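You operate a simulated robot arm through the tools that you are given. There is no shell and no other tool. Be economical: measure what you need, move in short steps, check, and stop when the job is done.

You run a simulated robot arm. Do the job below in one go: nothing can be reset, and whatever is moved stays where it is left.

JOB
Leak-test the clamped pump head at 2 bar, vent it, then sort it onto a mat.
Fine: drop under 0.05 bar: green mat, else red mat; air knob shut, vent left open, clamp and plunger drawn back.

Only the result counts: the job must be done as asked and must still hold three seconds after the hand-in. Knocking over, shifting, dropping, spilling or breaking anything else fails it.

ROBOT AND FRAMES
A 6-joint arm with a two-finger gripper on a trunk, on a base that drives. Base frame: it is fixed to the floor where the robot stands at the start and does not move with it; the origin is under the middle of the robot, x ahead of it, y to its left, z up; the surface under the hand at the start is at about z = 724. Readings come in mm, rad, newtons and seconds.
Its first joint turns from -2.897 to 2.897 rad. Places, roughly: blue air knob [900, 0, 900]; display [900, -100, 900]; leak tester clamp [700, -200, 800]; leak tester vent lever [900, -200, 1000]; orange plunger [600, -100, 800]; pump head (16x12x7 cm) [700, 100, 800]. Payload 2.54 kg.
The tool frame sits at the grasp point between the pads (the TCP): z along the fingers, y along the line on which they close. The tips reach 30 mm beyond it. Largest opening 116 mm; the body of the gripper starts 95 mm behind the TCP.
Orientation is told as [roll, pitch, yaw] about the base's x, y, z axes, in that order, counted from this pose: with the fingers straight down and closing along the base's y, the tool's x points along the base's -x, its y along +y and its z along -z.

CONTROLS
- The arm moves only by the tool move_arm. Its argument "rows" is a list of rows, each a list of 7 numbers: the opening, from 0 (shut) to 1 (fully open), then the shift along the tool's x, y, z in units of 40 mm (1.0 is 40 mm), then the turn, a rotation vector about the tool's x, y, z in units of 8 degrees (1.0 is 8 degrees). In form: [[grip, tx, ty, tz, ax, ay, az], ...]. A call has 1 to 8 rows; each row shifts and turns the commanded pose from where the row before left it, along the tool's axes as they then stand. A call with a number of a shift or a turn outside -1 to 1 is refused whole. Rows are played at 5 a second. More than 50 mm and 0.15 rad between two rows, or a gripper value outside its range, and nothing of the call is played. A pose out of reach is approached as far as the arm can. The call stops where the force on the tool passes 90 N (or 10 N more than at its start, if that is more) or the arm is blocked; 0.2 s more then pass. Each finger travels about 72 mm/s and halts on what it meets, pressing with about 28 N; the grip force reading is that of the motor and also rises with nothing between the fingers. The clock runs only during rows and for 0.2 s after the last one: add rows that do not move to give the fingers time. The reply holds the time, the measured pose of the TCP, the force on the tool along the base axes, the opening and the grip force, in the units named above and with some noise, with the torque about the TCP (base axes, N m) and any sound that the robot's microphone picked up.
- Cameras (640 x 400 px; columns grow to the right, rows downward): "scene" is now at [-37.5, 120.7, 1415.3]; the picture's right is [-0.34, -0.94, 0.00], its down [-0.48, 0.17, -0.86] and it looks along [0.81, -0.29, -0.51] (base axes); focal length 277 px, centre (320, 200). "wrist" rides on the gripper at [69, -15, -122] in the tool frame; the picture's right is [0.21, 0.98, 0.00], its down [-0.83, 0.18, -0.53] and it looks along [-0.52, 0.11, 0.85] (tool axes); focal length 251 px, centre (320, 200). There is no depth. A picture from a camera that has moved, and an enlarged one, comes with that camera's place and axes in the base frame and with its lens.
- capture(camera): a new picture of that camera. No time passes.
- roll_base(legs): drives the robot by 1 to 6 legs, each [ahead, left, turn to the left] in mm, mm and rad, along the robot's own axes; the way and the turn of a leg run together, so that a leg with both is an arc; at most 1500 mm and 3.142 rad a leg. The arm and the cameras ride along, it lands a little off, and it stops where it bumps. It gives what a move gives.
- head_to(pan, tilt): turns the head with the scene camera to pan (to the left, within 2.094 rad either way) and tilt (down, from -0.506 to 1.204), counted from straight ahead of the robot. It gives what a move gives.
- zoom(camera, box): a new picture of the part [left, top, right, bottom] of that camera's present view, enlarged. No time passes.
- finish_job(): hands the job in; it is judged then, once.

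Go step by step. Nothing tells you exact positions but the pictures and the camera data: compare them with the known pose of the tool, close in by small moves and look again before you grip or let go. The budget is 120 turns and 90 pictures, counting those below and the enlarged ones. Unless the task says otherwise, let go and move clear before handing in, and close with one line.

The tools are called after "Request:" by a JSON object that holds its "method" and its "body". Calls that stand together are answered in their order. move_arm: Moves the arm, as the interface text tells. Its arguments: {"type":"object","properties":{"rows":{"type":"array","items":{"type":"array","items":{"type":"number"}}}},"required":["rows"]} The other tools are called the same way: roll_base (legs) drives the base; head_to (pan, tilt) turns the head that bears the scene camera; capture (camera) takes a picture; zoom (camera, box) takes an enlarged picture of a part of a camera's view; finish_job () hands the job in.

At the start:

```text
t: 0.0
eef_pos: [614.4, -283.2, 1267.5]
ee_rot: [-0.002, -0.001, 0.0]
wrist_force: [-0.5, -0.3, 0.4]
wrist_torque: [-0.02, 0.02, -0.05]
grip_width: 116.0
grasp_force: 0.1
robot x, y, heading: [0.7, -1.8, 0.001]
head pan, tilt: [-0.346, 0.532]
```

scene: 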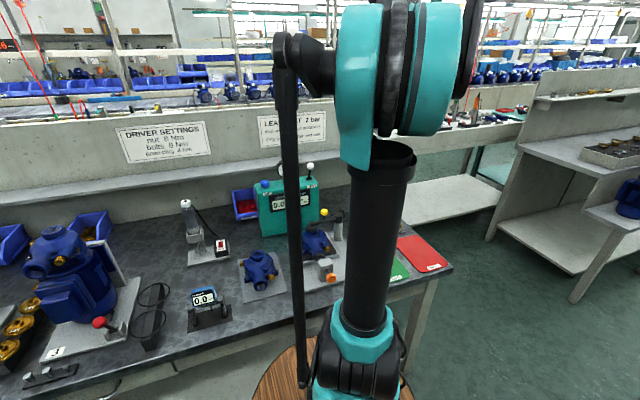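
wrist: 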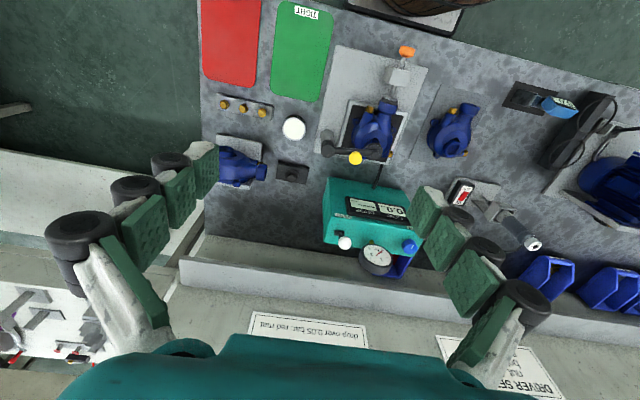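

The wrist view shows the leak tester, the clamped pump head in a fixture and the two mats. I'll enlarge these parts to read the labels and the layout.

Request:
{"method": "zoom", "body": {"camera": "wrist", "box": [300, 20, 500, 180]}}

Request:
{"method": "zoom", "body": {"camera": "wrist", "box": [240, 160, 440, 380]}}

Request:
{"method": "zoom", "body": {"camera": "scene", "box": [220, 80, 460, 300]}}

```text
2.50 times, centred on (400, 100) of wrist
camera zoom: at [546.5, -298.2, 1390.5], right [-0.21, 0.98, 0.0], down [0.83, 0.18, 0.53], along [0.52, 0.11, -0.85], focal length 629 px, centre (120, 450)
```

zoom: 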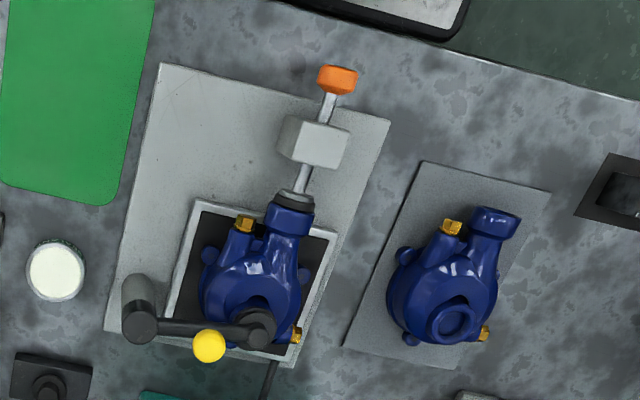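

```text
1.82 times, centred on (340, 270) of wrist
camera zoom: at [546.5, -298.2, 1390.5], right [-0.21, 0.98, 0.0], down [0.83, 0.18, 0.53], along [0.52, 0.11, -0.85], focal length 457 px, centre (284, 73)
```

zoom: 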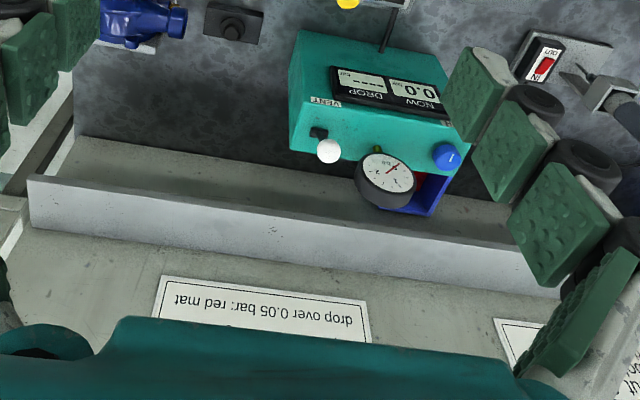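

```text
1.82 times, centred on (340, 190) of scene
camera zoom: at [-37.5, 120.7, 1415.3], right [-0.34, -0.94, 0.0], down [-0.48, 0.17, -0.86], along [0.81, -0.29, -0.51], focal length 503 px, centre (284, 218)
```

zoom: 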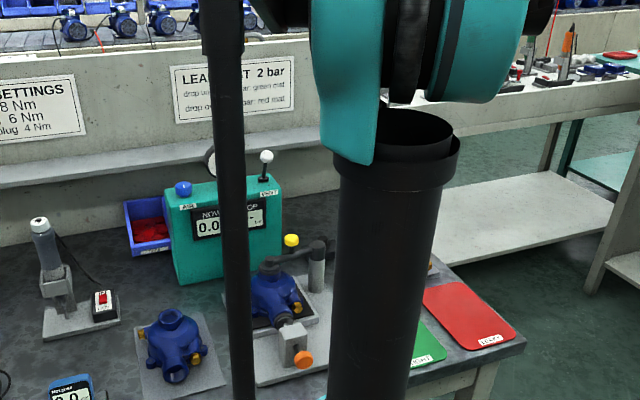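

The head I need sits at about (690, -130) in the fixture, with the clamp arm over it and the plunger in line with its port. I'll lower the wrist camera for a closer look.

Request:
{"method": "move_arm", "body": {"rows": [[1, 0, 0.55, 0.9, 0, 0, 0], [1, 0, 0.55, 0.9, 0, 0, 0], [1, 0, 0.55, 0.9, 0, 0, 0], [1, 0, 0.55, 0.9, 0, 0, 0], [1, 0, 0.55, 0.9, 0, 0, 0], [1, 0, 0.55, 0.9, 0, 0, 0]]}}

Request:
{"method": "capture", "body": {"camera": "wrist"}}

Request:
{"method": "capture", "body": {"camera": "scene"}}

```text
t: 1.4
eef_pos: [614.8, -149.2, 1050.6]
ee_rot: [0.0, -0.001, -0.001]
wrist_force: [-0.1, -0.9, -1.1]
wrist_torque: [-0.01, 0.02, -0.02]
grip_width: 116.0
grasp_force: 0.1
robot x, y, heading: [0.0, -4.2, -0.002]
head pan, tilt: [-0.346, 0.532]
```

```text
84 pictures are left
camera wrist: at [545.8, -164.8, 1173.7], right [-0.21, 0.98, 0.0], down [0.83, 0.18, 0.53], along [0.52, 0.11, -0.85], focal length 251 px, centre (320, 200)
```

wrist: 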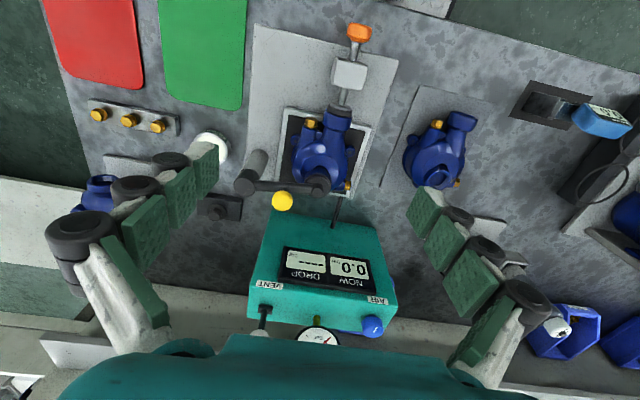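

```text
83 pictures are left
camera scene: at [-37.5, 120.7, 1415.3], right [-0.34, -0.94, 0.0], down [-0.48, 0.17, -0.86], along [0.81, -0.29, -0.51], focal length 277 px, centre (320, 200)
```

scene: 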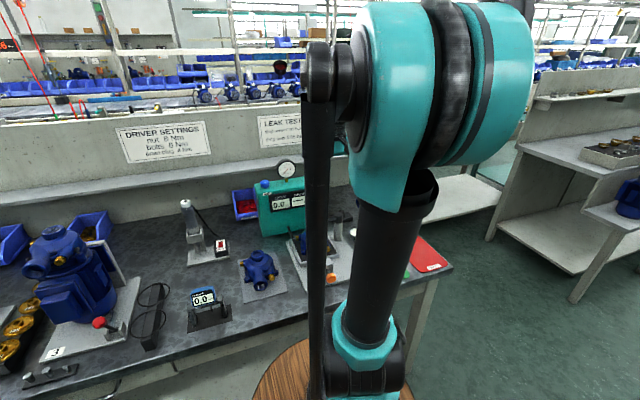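

Request:
{"method": "zoom", "body": {"camera": "wrist", "box": [220, 10, 420, 210]}}

Request:
{"method": "zoom", "body": {"camera": "wrist", "box": [220, 200, 420, 350]}}

```text
2.00 times, centred on (320, 110) of wrist
camera zoom: at [545.8, -164.8, 1173.7], right [-0.21, 0.98, 0.0], down [0.83, 0.18, 0.53], along [0.52, 0.11, -0.85], focal length 503 px, centre (320, 380)
```

zoom: 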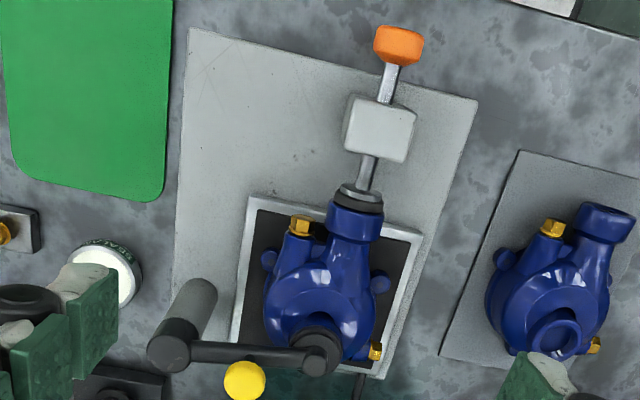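

```text
2.67 times, centred on (320, 275) of wrist
camera zoom: at [545.8, -164.8, 1173.7], right [-0.21, 0.98, 0.0], down [0.83, 0.18, 0.53], along [0.52, 0.11, -0.85], focal length 670 px, centre (320, 0)
```

zoom: 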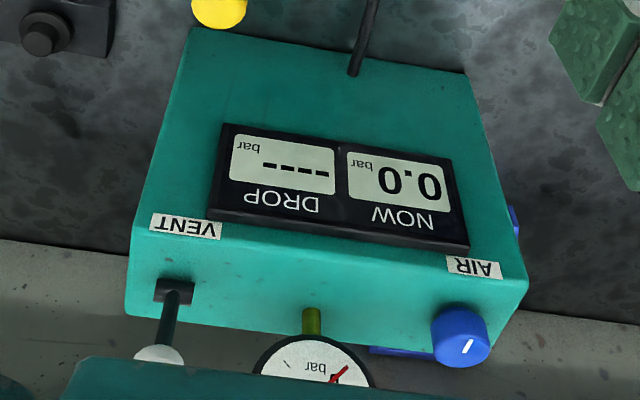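

Request:
{"method": "zoom", "body": {"camera": "scene", "box": [230, 110, 370, 210]}}

Request:
{"method": "zoom", "body": {"camera": "scene", "box": [220, 190, 380, 300]}}

```text
4.00 times, centred on (300, 160) of scene
camera zoom: at [-37.5, 120.7, 1415.3], right [-0.34, -0.94, 0.0], down [-0.48, 0.17, -0.86], along [0.81, -0.29, -0.51], focal length 1107 px, centre (400, 360)
```

zoom: 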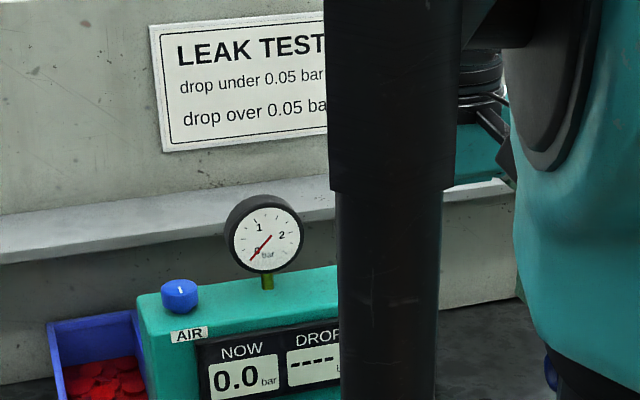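

```text
3.64 times, centred on (300, 245) of scene
camera zoom: at [-37.5, 120.7, 1415.3], right [-0.34, -0.94, 0.0], down [-0.48, 0.17, -0.86], along [0.81, -0.29, -0.51], focal length 1006 px, centre (393, 36)
```

zoom: 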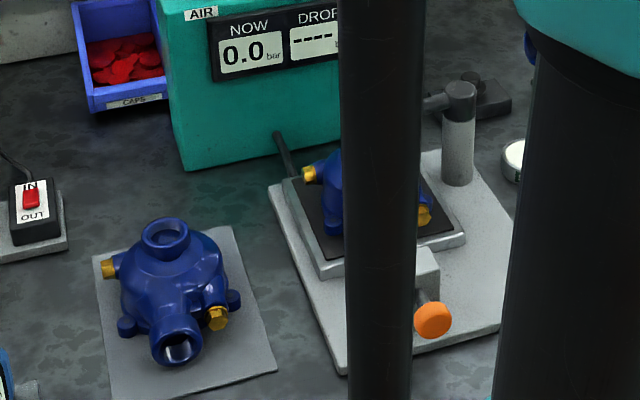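

The fixture is square to the base: orange plunger at about (525, -122, 789), clamp ball at about (742, -178, 870), air knob at about (914, 0, 932). I'll move over the tester to see the vent lever and the knob.

Request:
{"method": "move_arm", "body": {"rows": [[0.6, -0.83, 0.44, -0.3, 0, 0, 0], [0.6, -0.83, 0.44, -0.3, 0, 0, 0], [0.6, -0.83, 0.44, -0.3, 0, 0, 0], [0.6, -0.83, 0.44, -0.3, 0, 0, 0], [0.6, -0.83, 0.44, -0.3, 0, 0, 0]]}}

Request:
{"method": "capture", "body": {"camera": "wrist"}}

Request:
{"method": "capture", "body": {"camera": "scene"}}

```text
t: 2.6
eef_pos: [778.9, -64.4, 1112.5]
ee_rot: [-0.001, -0.001, 0.0]
wrist_force: [-0.6, -0.2, 0.0]
wrist_torque: [0.01, -0.07, -0.01]
grip_width: 69.6
grasp_force: 0.1
robot x, y, heading: [1.5, 0.9, 0.002]
head pan, tilt: [-0.346, 0.532]
```

```text
78 pictures are left
camera wrist: at [711.2, -79.8, 1235.8], right [-0.21, 0.98, 0.0], down [0.83, 0.18, 0.53], along [0.52, 0.11, -0.85], focal length 251 px, centre (320, 200)
```

wrist: 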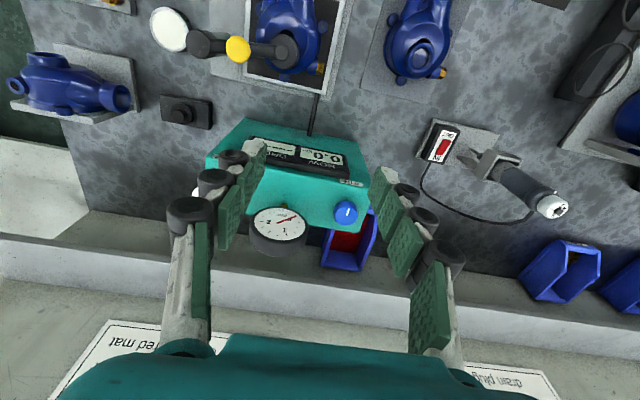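

```text
77 pictures are left
camera scene: at [-37.9, 120.7, 1415.3], right [-0.34, -0.94, 0.0], down [-0.48, 0.17, -0.86], along [0.81, -0.29, -0.51], focal length 277 px, centre (320, 200)
```

scene: 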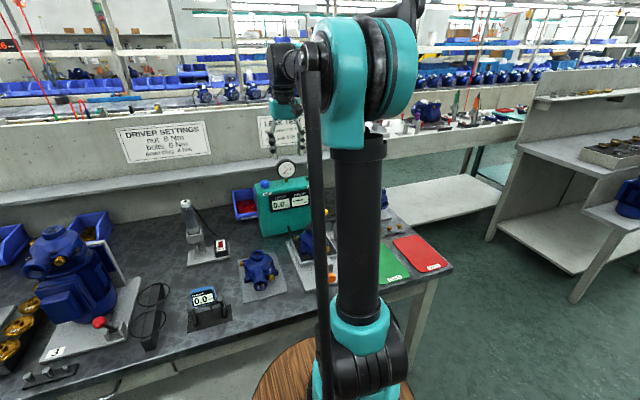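

The vent lever's ball is near (888, -175, 987) and leans toward the robot. I'll go above the air knob at about (909, 1) first.

Request:
{"method": "move_arm", "body": {"rows": [[0.6, -0.65, 0.33, 0.45, 0, 0, 0], [0.6, -0.65, 0.33, 0.45, 0, 0, 0], [0.6, -0.65, 0.33, 0.45, 0, 0, 0], [0.6, -0.65, 0.33, 0.45, 0, 0, 0], [0.6, -0.65, 0.33, 0.45, 0, 0, 0]]}}

Request:
{"method": "capture", "body": {"camera": "wrist"}}

Request:
{"method": "zoom", "body": {"camera": "scene", "box": [220, 130, 380, 230]}}

```text
t: 3.8
eef_pos: [910.1, 2.5, 1022.4]
ee_rot: [-0.001, -0.001, 0.0]
wrist_force: [-0.2, -0.7, 0.5]
wrist_torque: [0.02, -0.05, -0.02]
grip_width: 69.4
grasp_force: 0.1
robot x, y, heading: [-2.9, -1.2, -0.002]
head pan, tilt: [-0.346, 0.532]
```

```text
76 pictures are left
camera wrist: at [842.3, -13.1, 1145.6], right [-0.21, 0.98, 0.0], down [0.83, 0.18, 0.53], along [0.52, 0.11, -0.85], focal length 251 px, centre (320, 200)
```

wrist: 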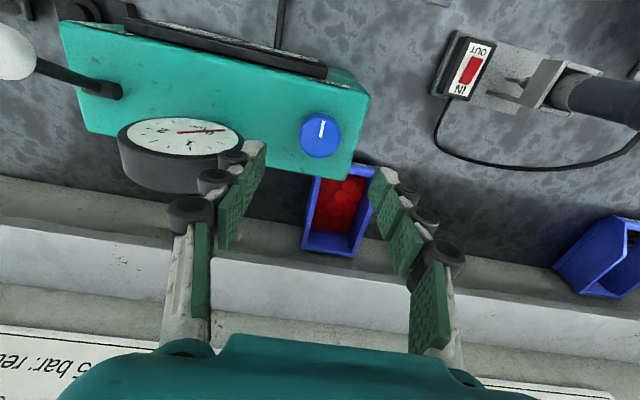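

```text
4.00 times, centred on (300, 180) of scene
camera zoom: at [-37.8, 120.7, 1415.3], right [-0.34, -0.94, 0.0], down [-0.48, 0.17, -0.86], along [0.81, -0.29, -0.51], focal length 1107 px, centre (400, 280)
```

zoom: 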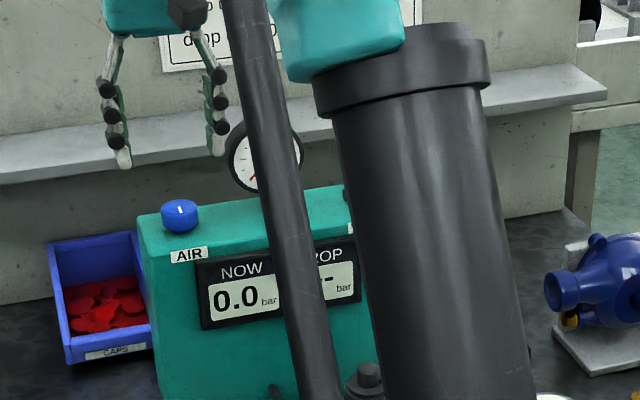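

The knob sits at about (907, 0, 937) and is about 33 mm wide, with the gauge just to its right. I'll narrow the opening and come down around it.

Request:
{"method": "move_arm", "body": {"rows": [[0.45, 0.04, -0.03, 0, 0, 0, 0], [0.45, 0.04, -0.03, 0.4, 0, 0, 0], [0.45, 0, 0, 0.4, 0, 0, 0], [0.45, 0, 0, 0.4, 0, 0, 0], [0.45, 0, 0, 0.4, 0, 0, 0]]}}

Request:
{"method": "capture", "body": {"camera": "wrist"}}

Request:
{"method": "zoom", "body": {"camera": "scene", "box": [220, 130, 380, 230]}}

```text
t: 5.0
eef_pos: [906.7, 1.0, 957.8]
ee_rot: [-0.001, 0.0, 0.0]
wrist_force: [0.7, -0.6, 0.1]
wrist_torque: [-0.02, -0.03, -0.01]
grip_width: 52.2
grasp_force: 0.0
robot x, y, heading: [1.1, -0.3, 0.0]
head pan, tilt: [-0.346, 0.532]
```

```text
74 pictures are left
camera wrist: at [838.8, -14.1, 1080.0], right [-0.21, 0.98, 0.0], down [0.83, 0.18, 0.53], along [0.52, 0.11, -0.85], focal length 251 px, centre (320, 200)
```

wrist: 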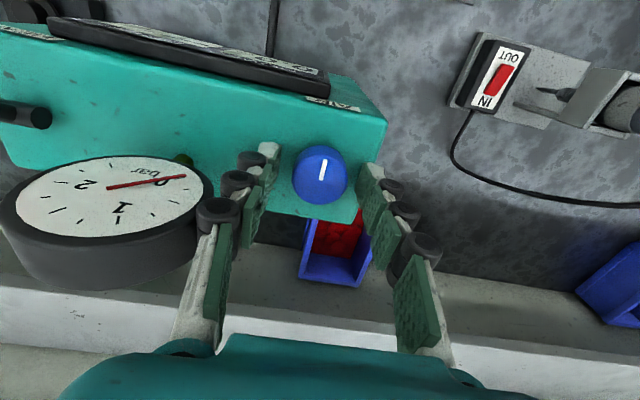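

```text
4.00 times, centred on (300, 180) of scene
camera zoom: at [-37.5, 120.8, 1415.3], right [-0.34, -0.94, 0.0], down [-0.48, 0.17, -0.86], along [0.81, -0.29, -0.51], focal length 1107 px, centre (400, 280)
```

zoom: 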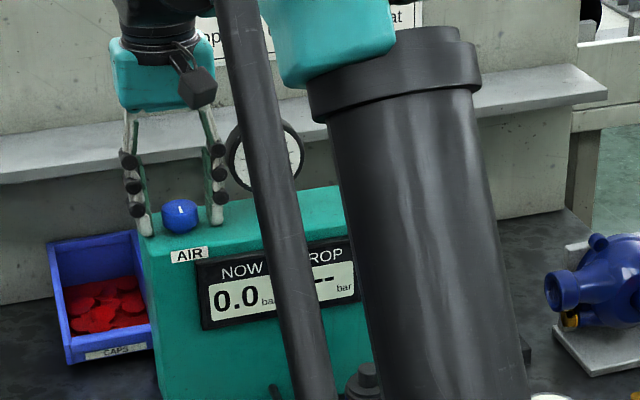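

The fingers straddle the knob well, so I'll close on it.

Request:
{"method": "move_arm", "body": {"rows": [[0.2, 0, 0, 0.05, 0, 0, 0], [0.2, 0, 0, 0, 0, 0, 0], [0.2, 0, 0, 0, 0, 0, 0]]}}

Request:
{"method": "zoom", "body": {"camera": "wrist", "box": [220, 100, 420, 240]}}

```text
t: 5.8
eef_pos: [908.3, 0.9, 957.2]
ee_rot: [-0.002, -0.002, -0.001]
wrist_force: [2.8, 2.1, 14.4]
wrist_torque: [0.1, 0.37, 0.01]
grip_width: 33.1
grasp_force: 44.9
robot x, y, heading: [-1.5, -0.2, -0.005]
head pan, tilt: [-0.346, 0.532]
```

```text
2.86 times, centred on (320, 170) of wrist
camera zoom: at [839.0, -14.3, 1079.1], right [-0.21, 0.98, 0.0], down [0.83, 0.18, 0.53], along [0.52, 0.11, -0.85], focal length 718 px, centre (320, 286)
```

zoom: 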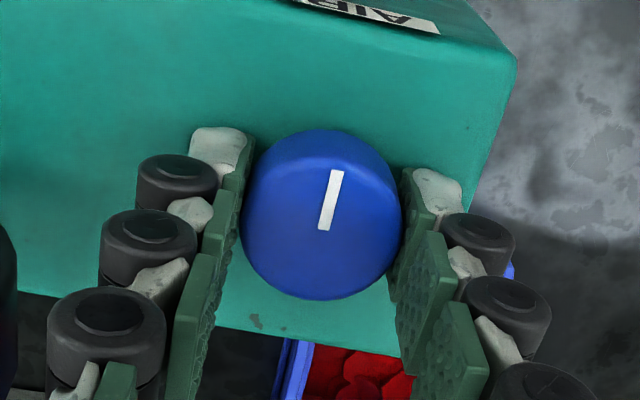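

The knob is gripped (33 mm). I'll lift a touch to ease the load and try 16° counter-clockwise.

Request:
{"method": "move_arm", "body": {"rows": [[0.2, 0, 0, -0.05, 0, 0, 0], [0.2, 0, 0, 0, 0, 0, -1], [0.2, 0, 0, 0, 0, 0, -1], [0.2, 0, 0, 0, 0, 0, 0]]}}

Request:
{"method": "zoom", "body": {"camera": "scene", "box": [220, 130, 380, 230]}}

Request:
{"method": "capture", "body": {"camera": "wrist"}}

```text
t: 6.8
eef_pos: [907.9, 0.4, 957.3]
ee_rot: [-0.001, 0.002, 0.282]
wrist_force: [-17.1, 2.6, -30.5]
wrist_torque: [0.02, 0.52, 0.02]
grip_width: 33.2
grasp_force: 44.8
robot x, y, heading: [-4.2, -2.2, -0.003]
head pan, tilt: [-0.346, 0.532]
```

```text
4.00 times, centred on (300, 180) of scene
camera zoom: at [-37.1, 120.9, 1415.3], right [-0.34, -0.94, 0.0], down [-0.48, 0.17, -0.86], along [0.81, -0.29, -0.51], focal length 1107 px, centre (400, 280)
```

zoom: 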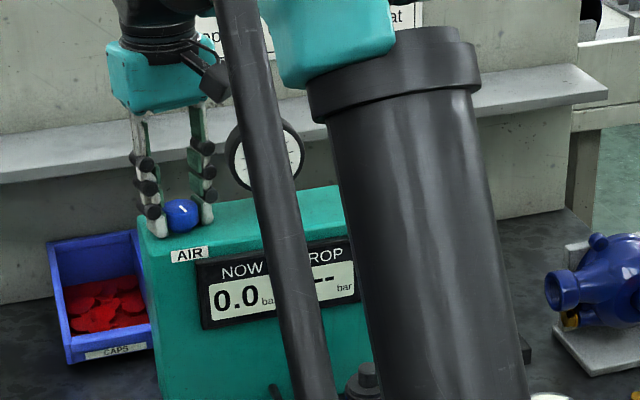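

```text
70 pictures are left
camera wrist: at [846.5, -32.5, 1079.7], right [-0.48, 0.88, 0.0], down [0.74, 0.4, 0.53], along [0.47, 0.25, -0.85], focal length 251 px, centre (320, 200)
```

wrist: 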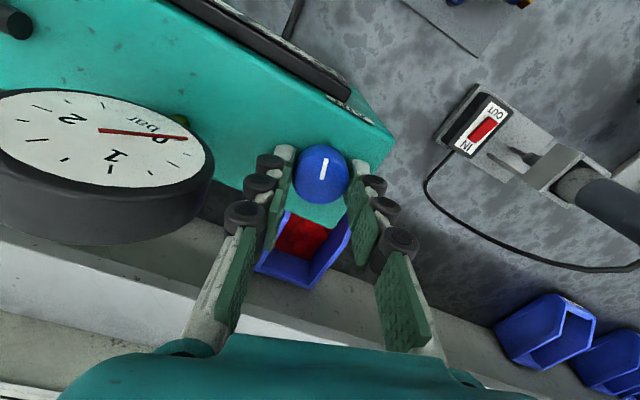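

The knob turned freely but the pressure stayed at 0, so the vent is probably open. I'll turn the knob back, release it and look at the vent lever.

Request:
{"method": "move_arm", "body": {"rows": [[0.2, 0, 0, 0.05, 0, 0, 1], [0.2, 0, 0, 0, 0, 0, 1], [0.2, 0, 0, 0, 0, 0, 0], [0.45, 0, 0, 0, 0, 0, 0], [0.45, 0, 0, 0, 0, 0, 0], [0.45, 0, 0, -0.9, 0, 0, 0], [0.45, 0, 0, -0.9, 0, 0, 0]]}}

Request:
{"method": "zoom", "body": {"camera": "wrist", "box": [0, 0, 400, 250]}}

```text
t: 8.4
eef_pos: [908.2, 0.2, 1026.9]
ee_rot: [-0.001, 0.001, 0.0]
wrist_force: [-0.6, 0.0, -0.4]
wrist_torque: [-0.01, -0.02, 0.01]
grip_width: 52.1
grasp_force: 0.1
robot x, y, heading: [4.0, 5.6, 0.001]
head pan, tilt: [-0.346, 0.532]
```

```text
1.60 times, centred on (200, 125) of wrist
camera zoom: at [839.5, -14.5, 1149.3], right [-0.21, 0.98, 0.0], down [0.83, 0.18, 0.53], along [0.52, 0.11, -0.85], focal length 402 px, centre (512, 320)
```

zoom: 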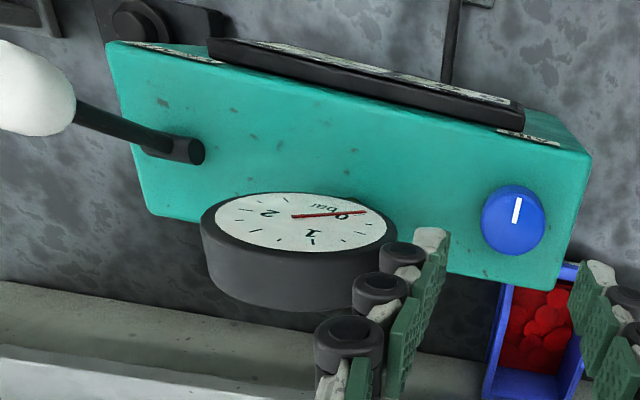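

The knob is back at its mark. The vent ball is at about (880, -176, 987), on a lever hinged along y that leans about 27° toward me; I'll place closed fingers on its near side.

Request:
{"method": "move_arm", "body": {"rows": [[0, 0, 0, -0.9, 0, 0, 0], [0, 0.31, -0.88, 0, 0, 0, 0], [0, 0.31, -0.88, 0, 0, 0, 0], [0, 0.31, -0.88, 0, 0, 0, 0], [0, 0.31, -0.88, 0, 0, 0, 0], [0, 0.31, -0.88, 0, 0, 0, 0], [0, 0, 0, 0.72, 0, 0, 0], [0, 0, 0, 0.72, 0, 0, 0]]}}

Request:
{"method": "capture", "body": {"camera": "wrist"}}

Request:
{"method": "zoom", "body": {"camera": "scene", "box": [220, 130, 420, 255]}}

```text
t: 10.2
eef_pos: [846.3, -176.8, 1005.9]
ee_rot: [0.0, 0.0, 0.0]
wrist_force: [0.0, 0.2, 0.3]
wrist_torque: [0.05, -0.01, 0.0]
grip_width: 0.1
grasp_force: 28.2
robot x, y, heading: [-3.2, 1.6, -0.0]
head pan, tilt: [-0.346, 0.532]
```

```text
68 pictures are left
camera wrist: at [778.0, -191.9, 1128.4], right [-0.21, 0.98, 0.0], down [0.83, 0.18, 0.53], along [0.52, 0.11, -0.85], focal length 251 px, centre (320, 200)
```

wrist: 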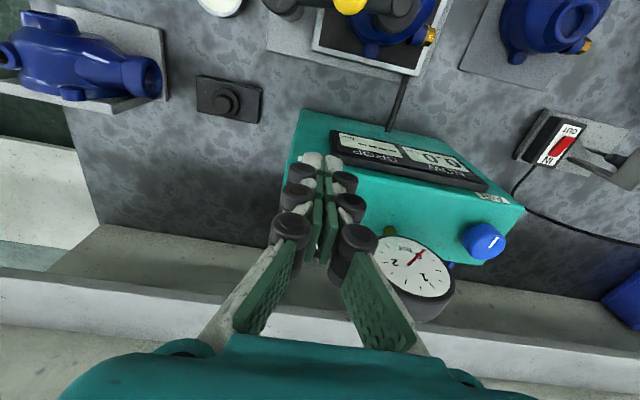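

```text
3.20 times, centred on (320, 192) of scene
camera zoom: at [-37.6, 120.8, 1415.3], right [-0.34, -0.94, 0.0], down [-0.48, 0.17, -0.86], along [0.81, -0.29, -0.51], focal length 886 px, centre (320, 224)
```

zoom: 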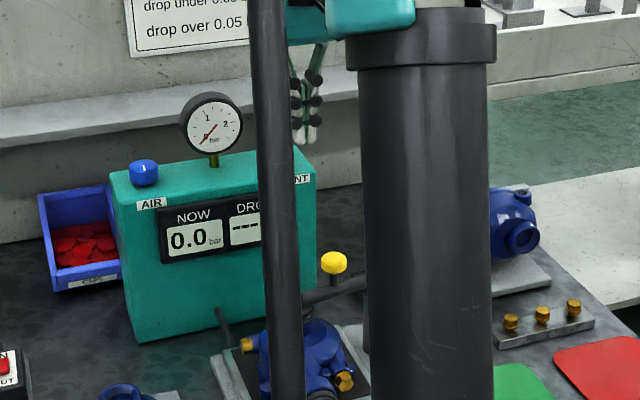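

The fingers are now on the near side of the ball. I'll push in +x in small steps and watch the force.

Request:
{"method": "move_arm", "body": {"rows": [[0, -0.4, 0, 0, 0, 0, 0], [0, -0.4, 0, 0, 0, 0, 0], [0, -0.4, 0, 0, 0, 0, 0]]}}

Request:
{"method": "capture", "body": {"camera": "wrist"}}

```text
t: 11.0
eef_pos: [893.0, -175.5, 1003.7]
ee_rot: [0.0, -0.001, 0.0]
wrist_force: [0.2, 0.0, 0.8]
wrist_torque: [0.0, -0.02, -0.01]
grip_width: 0.0
grasp_force: 27.8
robot x, y, heading: [1.2, -3.9, 0.004]
head pan, tilt: [-0.346, 0.532]
```

```text
66 pictures are left
camera wrist: at [825.6, -191.1, 1126.9], right [-0.21, 0.98, 0.0], down [0.83, 0.18, 0.53], along [0.52, 0.11, -0.85], focal length 251 px, centre (320, 200)
```

wrist: 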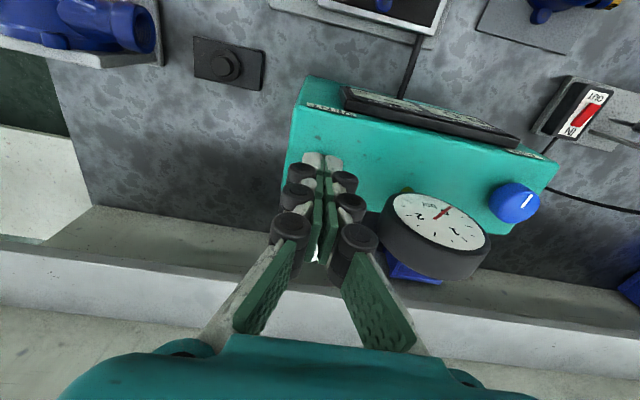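

Request:
{"method": "move_arm", "body": {"rows": [[0, -0.3, 0, 0, 0, 0, 0], [0, -0.3, 0, 0, 0, 0, 0], [0, 0, 0, 0, 0, 0, 0]]}}

Request:
{"method": "capture", "body": {"camera": "wrist"}}

```text
t: 11.8
eef_pos: [914.0, -175.5, 1006.2]
ee_rot: [0.001, 0.004, 0.0]
wrist_force: [-46.1, 2.8, -17.7]
wrist_torque: [-0.02, 0.6, 0.15]
grip_width: 6.0
grasp_force: 29.0
robot x, y, heading: [-2.3, -3.1, -0.001]
head pan, tilt: [-0.346, 0.532]
```

```text
65 pictures are left
camera wrist: at [846.2, -191.2, 1128.7], right [-0.21, 0.98, 0.0], down [0.83, 0.18, 0.53], along [0.52, 0.11, -0.85], focal length 251 px, centre (320, 200)
```

wrist: 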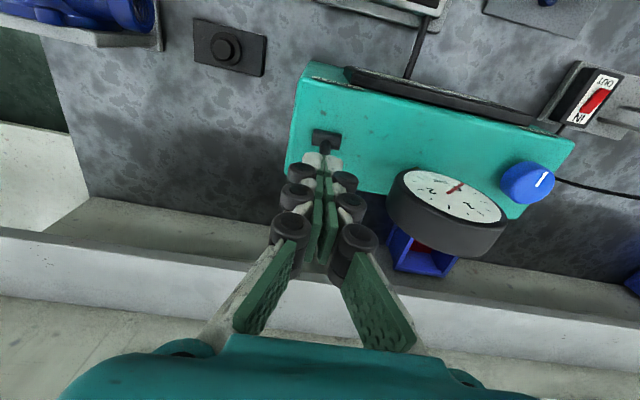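

The lever reached its far stop (46 N at x = 914, as expected). I'll back off, rise and check it.

Request:
{"method": "move_arm", "body": {"rows": [[0, 0.5, 0, 0, 0, 0, 0], [0, 0.8, 0, 0, 0, 0, 0], [0, 0.3, 0, -0.9, 0, 0, 0], [0.45, 0, 0.9, 0, 0, 0, 0], [0.45, -0.5, 0.8, 0, 0, 0, 0]]}}

Request:
{"method": "zoom", "body": {"camera": "wrist", "box": [100, 50, 420, 250]}}

```text
t: 13.0
eef_pos: [873.4, -109.7, 1043.4]
ee_rot: [0.0, 0.0, -0.002]
wrist_force: [0.0, -0.7, 0.5]
wrist_torque: [0.04, -0.01, 0.04]
grip_width: 52.1
grasp_force: 0.0
robot x, y, heading: [-1.9, -2.2, -0.003]
head pan, tilt: [-0.346, 0.532]
```

```text
2.00 times, centred on (260, 150) of wrist
camera zoom: at [805.1, -125.3, 1165.9], right [-0.21, 0.98, 0.0], down [0.83, 0.18, 0.53], along [0.52, 0.11, -0.85], focal length 503 px, centre (440, 300)
```

zoom: 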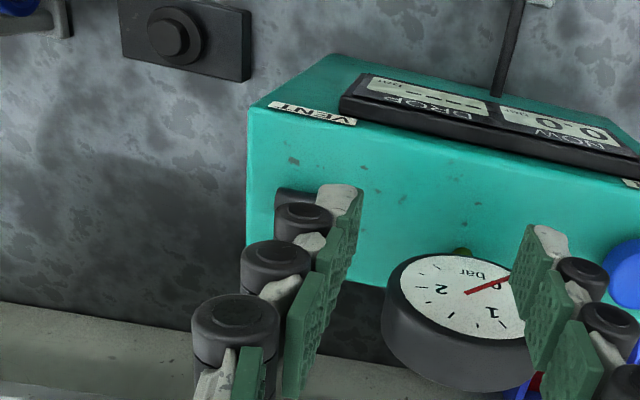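

Request:
{"method": "move_arm", "body": {"rows": [[0.45, 0, 0, -0.7, 0, 0, 0], [0.45, -0.28, 0.92, 0, 0, 0, 0], [0.45, -0.28, 0.92, 0, 0, 0, 0], [0.45, -0.28, 0.92, 0, 0, 0, 0], [0.45, 0, 0, 0.9, 0, 0, 0]]}}

Request:
{"method": "zoom", "body": {"camera": "wrist", "box": [0, 0, 400, 250]}}

```text
t: 14.2
eef_pos: [905.1, 4.7, 1033.1]
ee_rot: [0.001, 0.001, 0.0]
wrist_force: [-0.9, 0.7, 0.0]
wrist_torque: [-0.01, 0.0, 0.01]
grip_width: 52.1
grasp_force: 0.2
robot x, y, heading: [-0.5, -1.1, 0.002]
head pan, tilt: [-0.346, 0.532]
```

```text
1.60 times, centred on (200, 125) of wrist
camera zoom: at [838.2, -11.6, 1156.0], right [-0.21, 0.98, 0.0], down [0.83, 0.18, 0.53], along [0.52, 0.11, -0.85], focal length 402 px, centre (512, 320)
```

zoom: 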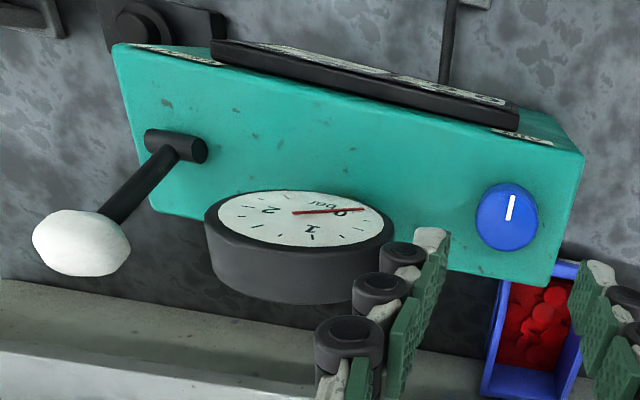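

The vent lever now leans away from me, its other position. I'll go back onto the knob and turn it counter-clockwise in steps.

Request:
{"method": "move_arm", "body": {"rows": [[0.45, -0.06, -0.1, 0.6, 0, 0, 0], [0.45, 0, 0, 0.65, 0, 0, 0], [0.45, 0, 0, 0.62, 0, 0, 0], [0.2, 0, 0, 0, 0, 0, 0], [0.2, 0, 0, 0, 0, 0, 0], [0.2, 0, 0, 0, 0, 0, 0]]}}

Request:
{"method": "move_arm", "body": {"rows": [[0.2, 0, 0, 0, 0, 0, -1], [0.2, 0, 0, 0, 0, 0, -1], [0.2, 0, 0, 0, 0, 0, 0], [0.2, 0, 0, 0, 0, 0, 0]]}}

Request:
{"method": "zoom", "body": {"camera": "scene", "box": [220, 130, 380, 230]}}

```text
t: 15.6
eef_pos: [911.2, 0.8, 959.0]
ee_rot: [0.002, 0.0, 0.002]
wrist_force: [-0.6, 18.0, -2.0]
wrist_torque: [0.66, -0.19, -0.07]
grip_width: 33.2
grasp_force: 45.0
robot x, y, heading: [0.9, 0.7, -0.001]
head pan, tilt: [-0.346, 0.532]
```

```text
t: 16.6
eef_pos: [911.8, 2.1, 958.8]
ee_rot: [0.002, -0.002, 0.28]
wrist_force: [3.4, 41.9, -4.4]
wrist_torque: [0.89, -0.04, -0.17]
grip_width: 33.2
grasp_force: 44.8
robot x, y, heading: [-1.5, -0.6, 0.001]
head pan, tilt: [-0.346, 0.532]
```

```text
4.00 times, centred on (300, 180) of scene
camera zoom: at [-37.2, 122.6, 1415.2], right [-0.34, -0.94, 0.0], down [-0.48, 0.17, -0.86], along [0.81, -0.29, -0.51], focal length 1107 px, centre (400, 280)
```

zoom: 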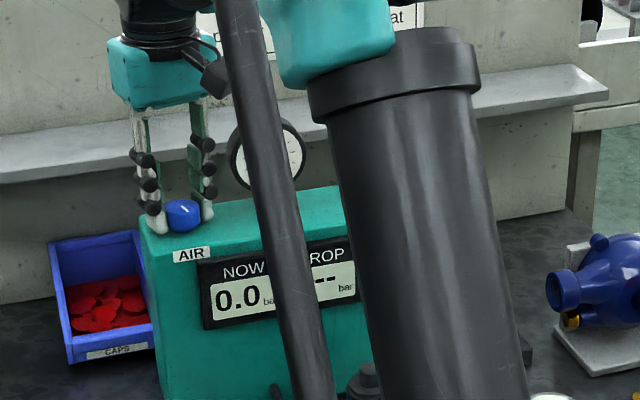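

Request:
{"method": "move_arm", "body": {"rows": [[0.2, -0.01, 0.04, 0, 0, 0, 0], [0.2, 0, 0, 0, 0, 0, -1], [0.2, 0, 0, 0, 0, 0, -1], [0.2, 0, 0, 0, 0, 0, 0]]}}

Request:
{"method": "capture", "body": {"camera": "wrist"}}

```text
t: 17.6
eef_pos: [907.9, 2.2, 959.6]
ee_rot: [0.001, 0.003, 0.56]
wrist_force: [-9.3, 33.9, -8.4]
wrist_torque: [0.99, 0.1, -0.08]
grip_width: 32.9
grasp_force: 45.0
robot x, y, heading: [-0.8, -6.3, 0.003]
head pan, tilt: [-0.346, 0.532]
```

```text
61 pictures are left
camera wrist: at [859.2, -47.6, 1082.1], right [-0.7, 0.71, 0.0], down [0.6, 0.59, 0.53], along [0.38, 0.37, -0.85], focal length 251 px, centre (320, 200)
```

wrist: 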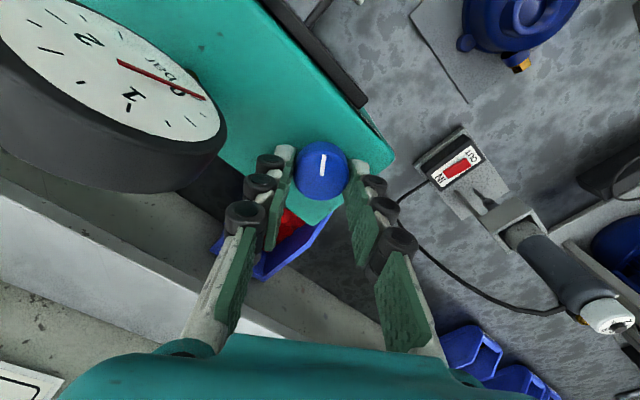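

Request:
{"method": "move_arm", "body": {"rows": [[0.2, -0.02, 0.03, 0, 0, 0, 0], [0.2, 0, 0, 0, 0, 0, -1], [0.2, 0, 0, 0, 0, 0, -1], [0.2, 0, 0, 0, 0, 0, 0]]}}

Request:
{"method": "zoom", "body": {"camera": "scene", "box": [220, 130, 380, 230]}}

```text
t: 18.6
eef_pos: [906.9, 2.0, 959.5]
ee_rot: [0.001, 0.002, 0.839]
wrist_force: [-34.0, 21.5, -23.2]
wrist_torque: [0.54, 0.88, -0.07]
grip_width: 32.8
grasp_force: 44.8
robot x, y, heading: [-1.5, 3.4, 0.001]
head pan, tilt: [-0.346, 0.532]
```

```text
4.00 times, centred on (300, 180) of scene
camera zoom: at [-38.0, 121.6, 1415.2], right [-0.34, -0.94, 0.0], down [-0.48, 0.17, -0.86], along [0.81, -0.29, -0.51], focal length 1107 px, centre (400, 280)
```

zoom: 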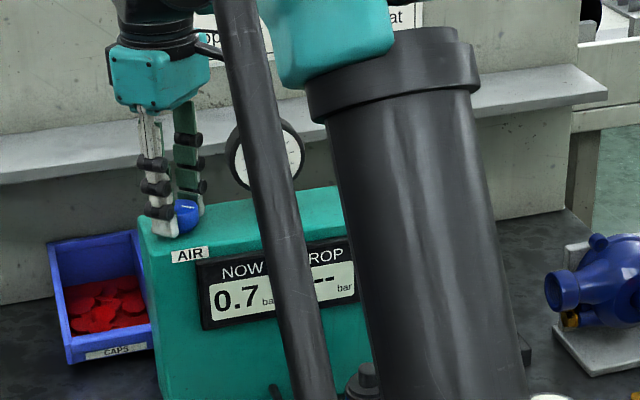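

The pressure now reads 0.7 bar. I'll hold still briefly to see whether it depends on the angle or climbs with time.

Request:
{"method": "move_arm", "body": {"rows": [[0.2, 0.02, 0, 0, 0, 0, 0]]}}

Request:
{"method": "zoom", "body": {"camera": "scene", "box": [220, 130, 380, 230]}}

```text
t: 19.0
eef_pos: [908.5, 2.2, 959.1]
ee_rot: [0.0, 0.002, 0.839]
wrist_force: [-31.9, 25.4, -25.5]
wrist_torque: [0.22, 1.04, -0.1]
grip_width: 33.0
grasp_force: 45.1
robot x, y, heading: [-2.1, 2.4, -0.001]
head pan, tilt: [-0.346, 0.532]
```

```text
4.00 times, centred on (300, 180) of scene
camera zoom: at [-37.7, 121.9, 1415.2], right [-0.34, -0.94, 0.0], down [-0.48, 0.17, -0.86], along [0.81, -0.29, -0.51], focal length 1107 px, centre (400, 280)
```

zoom: 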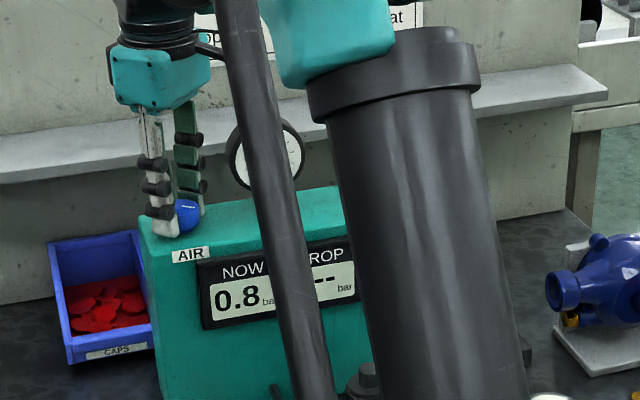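

Request:
{"method": "move_arm", "body": {"rows": [[0.2, 0, 0, 0, 0, 0, 0], [0.2, 0, 0, 0, 0, 0, 0], [0.2, 0, 0, 0, 0, 0, 0], [0.2, 0, 0, 0, 0, 0, 0]]}}

Request:
{"method": "zoom", "body": {"camera": "scene", "box": [220, 130, 380, 230]}}

```text
t: 20.0
eef_pos: [908.1, 2.7, 960.3]
ee_rot: [0.002, 0.002, 0.839]
wrist_force: [-34.6, 28.4, -29.1]
wrist_torque: [0.71, 0.68, -0.1]
grip_width: 32.6
grasp_force: 44.5
robot x, y, heading: [-2.1, 0.9, -0.002]
head pan, tilt: [-0.346, 0.532]
```

```text
4.00 times, centred on (300, 180) of scene
camera zoom: at [-37.6, 122.0, 1415.2], right [-0.34, -0.94, 0.0], down [-0.48, 0.17, -0.86], along [0.81, -0.29, -0.51], focal length 1107 px, centre (400, 280)
```

zoom: 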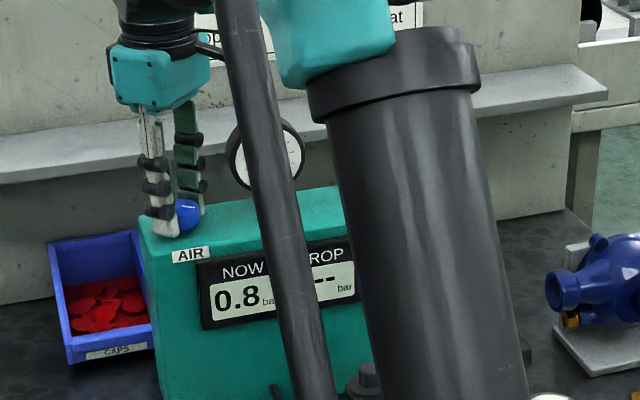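

It settles at 0.8 bar, so the knob acts as a regulator. I'll ease the side load and turn 8° at a time.

Request:
{"method": "move_arm", "body": {"rows": [[0.2, 0.006, 0.045, 0, 0, 0, 0], [0.2, 0, 0, 0, 0, 0, -1], [0.2, 0, 0, 0, 0, 0, 0], [0.2, 0, 0, 0, 0, 0, 0], [0.2, 0, 0, 0, 0, 0, 0], [0.2, 0, 0, 0, 0, 0, 0]]}}

Request:
{"method": "zoom", "body": {"camera": "scene", "box": [220, 130, 380, 230]}}

```text
t: 21.4
eef_pos: [907.1, 2.8, 959.5]
ee_rot: [-0.001, 0.0, 0.977]
wrist_force: [6.2, 19.6, 11.3]
wrist_torque: [0.53, -0.09, -0.03]
grip_width: 32.5
grasp_force: 44.7
robot x, y, heading: [-2.0, -0.6, -0.002]
head pan, tilt: [-0.346, 0.532]
```

```text
4.00 times, centred on (300, 180) of scene
camera zoom: at [-37.6, 121.6, 1415.2], right [-0.34, -0.94, 0.0], down [-0.48, 0.17, -0.86], along [0.81, -0.29, -0.51], focal length 1107 px, centre (400, 280)
```

zoom: 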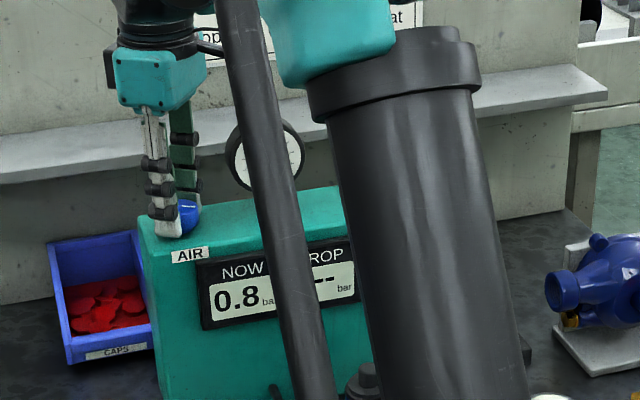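

Request:
{"method": "capture", "body": {"camera": "wrist"}}

Request:
{"method": "zoom", "body": {"camera": "wrist", "box": [240, 110, 400, 220]}}

```text
56 pictures are left
camera wrist: at [882.2, -62.8, 1082.4], right [-0.93, 0.37, 0.0], down [0.31, 0.79, 0.53], along [0.2, 0.5, -0.85], focal length 251 px, centre (320, 200)
```

wrist: 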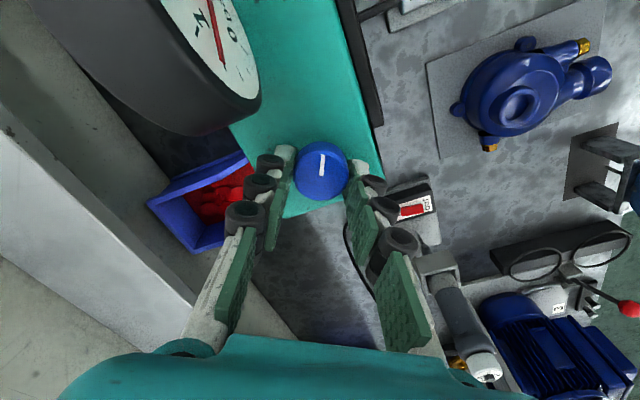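

```text
3.64 times, centred on (320, 165) of wrist
camera zoom: at [882.2, -62.8, 1082.4], right [-0.93, 0.37, 0.0], down [0.31, 0.79, 0.53], along [0.2, 0.5, -0.85], focal length 914 px, centre (320, 327)
```

zoom: 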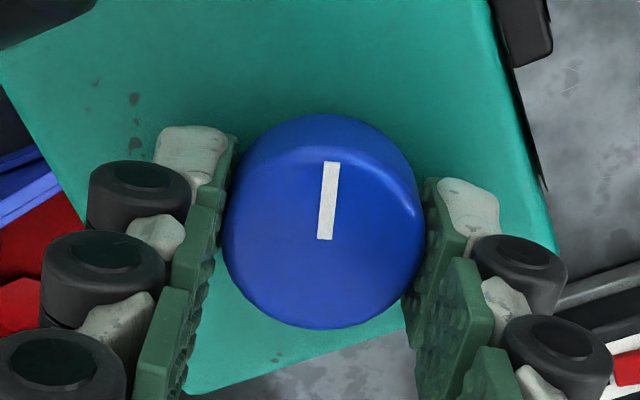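

The knob does turn with the hand. I'll turn it further and watch the response.

Request:
{"method": "move_arm", "body": {"rows": [[0.2, 0, 0.02, 0, 0, 0, -1], [0.2, 0, 0, 0, 0, 0, -1], [0.2, 0, 0, 0, 0, 0, 0], [0.2, 0, 0, 0, 0, 0, 0]]}}

Request:
{"method": "zoom", "body": {"camera": "scene", "box": [220, 130, 380, 230]}}

```text
t: 22.4
eef_pos: [906.6, 4.6, 959.1]
ee_rot: [-0.001, 0.0, 1.256]
wrist_force: [17.0, 11.0, 20.8]
wrist_torque: [0.28, -0.52, 0.05]
grip_width: 32.9
grasp_force: 45.1
robot x, y, heading: [4.1, -2.3, -0.0]
head pan, tilt: [-0.346, 0.532]
```

```text
4.00 times, centred on (300, 180) of scene
camera zoom: at [-37.7, 121.2, 1415.3], right [-0.34, -0.94, 0.0], down [-0.48, 0.17, -0.86], along [0.81, -0.29, -0.51], focal length 1107 px, centre (400, 280)
```

zoom: 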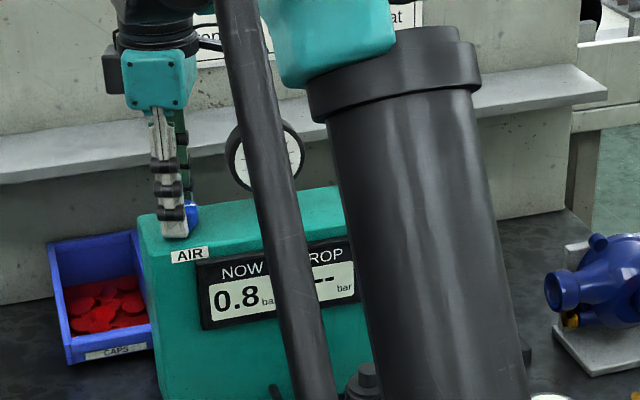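

The pressure is stuck at 0.8 whatever the angle, so air is escaping somewhere, perhaps at an unseated plunger. I'll shut the knob, release it and inspect the plunger and clamp.

Request:
{"method": "move_arm", "body": {"rows": [[0.2, 0, 0, 0, 0, 0, 1], [0.2, 0, 0, 0, 0, 0, 1], [0.2, 0, 0, 0, 0, 0, 1], [0.2, 0, 0, 0, 0, 0, 1], [0.2, 0, 0, 0, 0, 0, 1], [0.2, 0, 0, 0, 0, 0, 1], [0.2, 0, 0, 0, 0, 0, 1], [0.2, 0, 0, 0, 0, 0, 1]]}}

Request:
{"method": "move_arm", "body": {"rows": [[0.2, 0, 0, 0, 0, 0, 1], [0.2, 0, 0, 0, 0, 0, 0.3], [0.2, 0, 0, 0, 0, 0, 0]]}}

Request:
{"method": "zoom", "body": {"camera": "scene", "box": [220, 130, 380, 230]}}

```text
t: 24.2
eef_pos: [905.8, 2.6, 959.2]
ee_rot: [-0.002, 0.003, 0.137]
wrist_force: [17.1, -15.3, 6.2]
wrist_torque: [-0.5, -0.3, 0.04]
grip_width: 32.2
grasp_force: 45.0
robot x, y, heading: [-0.0, 0.3, -0.003]
head pan, tilt: [-0.346, 0.532]
```

```text
t: 25.0
eef_pos: [905.7, 1.3, 959.6]
ee_rot: [-0.002, 0.003, -0.044]
wrist_force: [4.2, -23.7, -5.9]
wrist_torque: [-0.83, -0.23, 0.01]
grip_width: 32.3
grasp_force: 44.9
robot x, y, heading: [0.0, -2.5, -0.002]
head pan, tilt: [-0.346, 0.532]
```

```text
4.00 times, centred on (300, 180) of scene
camera zoom: at [-37.2, 119.7, 1415.4], right [-0.34, -0.94, 0.0], down [-0.48, 0.17, -0.86], along [0.81, -0.29, -0.51], focal length 1107 px, centre (400, 280)
```

zoom: 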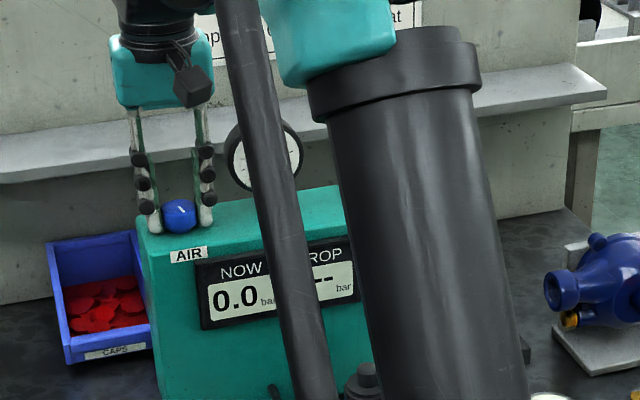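

The pressure fell straight to 0 with the air shut, so there is a gross leak path: a seal isn't seated, or the vent isn't closed. I'll release and look at the fixture from closer.

Request:
{"method": "move_arm", "body": {"rows": [[0.2, 0, 0, 0, 0, 0, -0.3], [0.45, 0, 0, 0, 0, 0, 0], [0.45, 0, 0, 0, 0, 0, 0], [0.45, 0, 0, -0.9, 0, 0, 0], [0.45, 0, 0, -0.9, 0, 0, 0], [0.45, 0.6, -0.6, -0.5, 0, 0, 0], [0.45, 0.6, -0.6, -0.5, 0, 0, 0], [0.45, 0.6, -0.6, 0, 0, 0, 0]]}}

Request:
{"method": "move_arm", "body": {"rows": [[0.45, 0.9, -0.4, 0, 0, 0, 0], [0.45, 0.9, -0.4, 0, 0, 0, 0], [0.45, 0.9, -0.4, 0, 0, 0, 0], [0.45, 0.9, -0.4, 0, 0, 0, 0], [0.45, 0.9, 0, 0.4, 0, 0, 0], [0.45, 0.9, 0, 0.7, 0, 0, 0], [0.45, 0.9, 0, 0.7, 0, 0, 0]]}}

Request:
{"method": "capture", "body": {"camera": "wrist"}}

```text
t: 26.8
eef_pos: [834.9, -70.4, 1070.0]
ee_rot: [-0.001, 0.0, 0.002]
wrist_force: [0.5, -0.8, -1.0]
wrist_torque: [-0.03, 0.03, 0.01]
grip_width: 52.1
grasp_force: 0.0
robot x, y, heading: [0.5, -0.9, 0.003]
head pan, tilt: [-0.346, 0.532]
```

```text
t: 28.4
eef_pos: [582.7, -131.4, 997.4]
ee_rot: [-0.001, 0.0, 0.0]
wrist_force: [0.5, 0.3, -0.7]
wrist_torque: [0.03, 0.02, -0.01]
grip_width: 52.3
grasp_force: 0.0
robot x, y, heading: [-1.9, -0.7, -0.003]
head pan, tilt: [-0.346, 0.532]
```

```text
52 pictures are left
camera wrist: at [513.8, -146.8, 1120.5], right [-0.21, 0.98, 0.0], down [0.83, 0.18, 0.53], along [0.52, 0.11, -0.85], focal length 251 px, centre (320, 200)
```

wrist: 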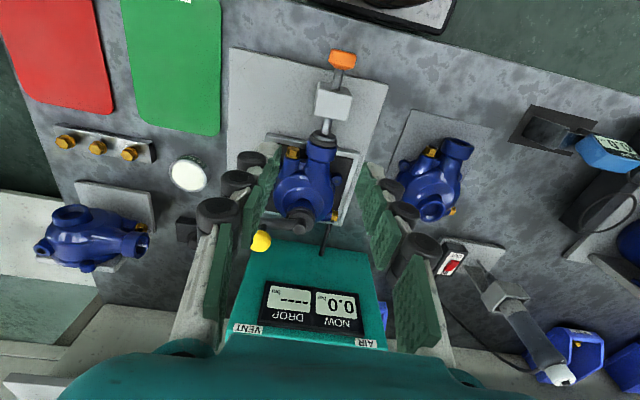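

Request:
{"method": "zoom", "body": {"camera": "wrist", "box": [250, 40, 400, 160]}}

Request:
{"method": "zoom", "body": {"camera": "wrist", "box": [235, 130, 385, 260]}}

```text
3.33 times, centred on (325, 100) of wrist
camera zoom: at [513.8, -146.8, 1120.5], right [-0.21, 0.98, 0.0], down [0.83, 0.18, 0.53], along [0.52, 0.11, -0.85], focal length 838 px, centre (303, 533)
```

zoom: 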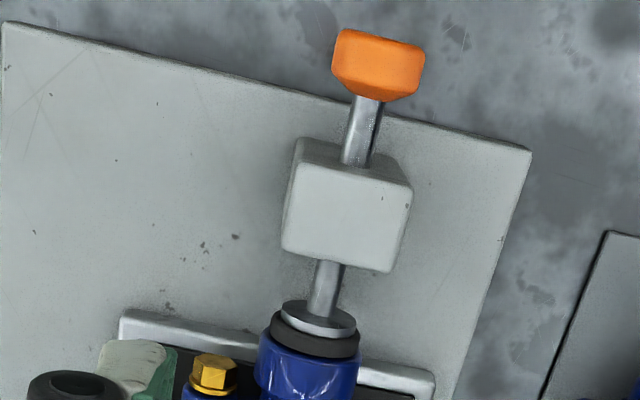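

```text
3.08 times, centred on (310, 195) of wrist
camera zoom: at [513.8, -146.8, 1120.5], right [-0.21, 0.98, 0.0], down [0.83, 0.18, 0.53], along [0.52, 0.11, -0.85], focal length 774 px, centre (351, 215)
```

zoom: 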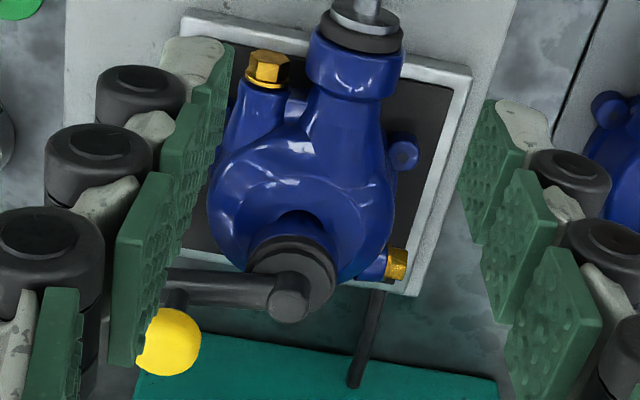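

Request:
{"method": "zoom", "body": {"camera": "scene", "box": [250, 180, 410, 300]}}

```text
3.33 times, centred on (330, 240) of scene
camera zoom: at [-37.3, 120.7, 1415.3], right [-0.34, -0.94, 0.0], down [-0.48, 0.17, -0.86], along [0.81, -0.29, -0.51], focal length 923 px, centre (287, 67)
```

zoom: 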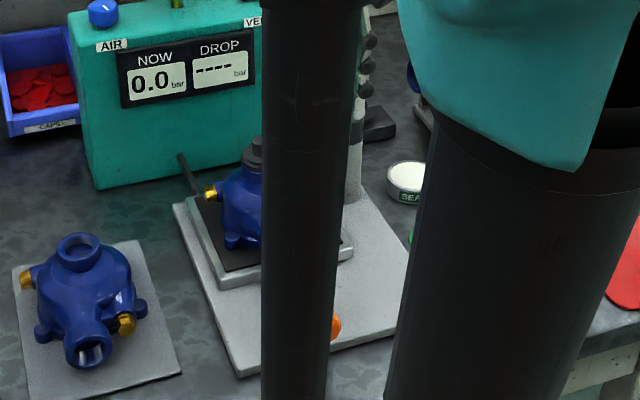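

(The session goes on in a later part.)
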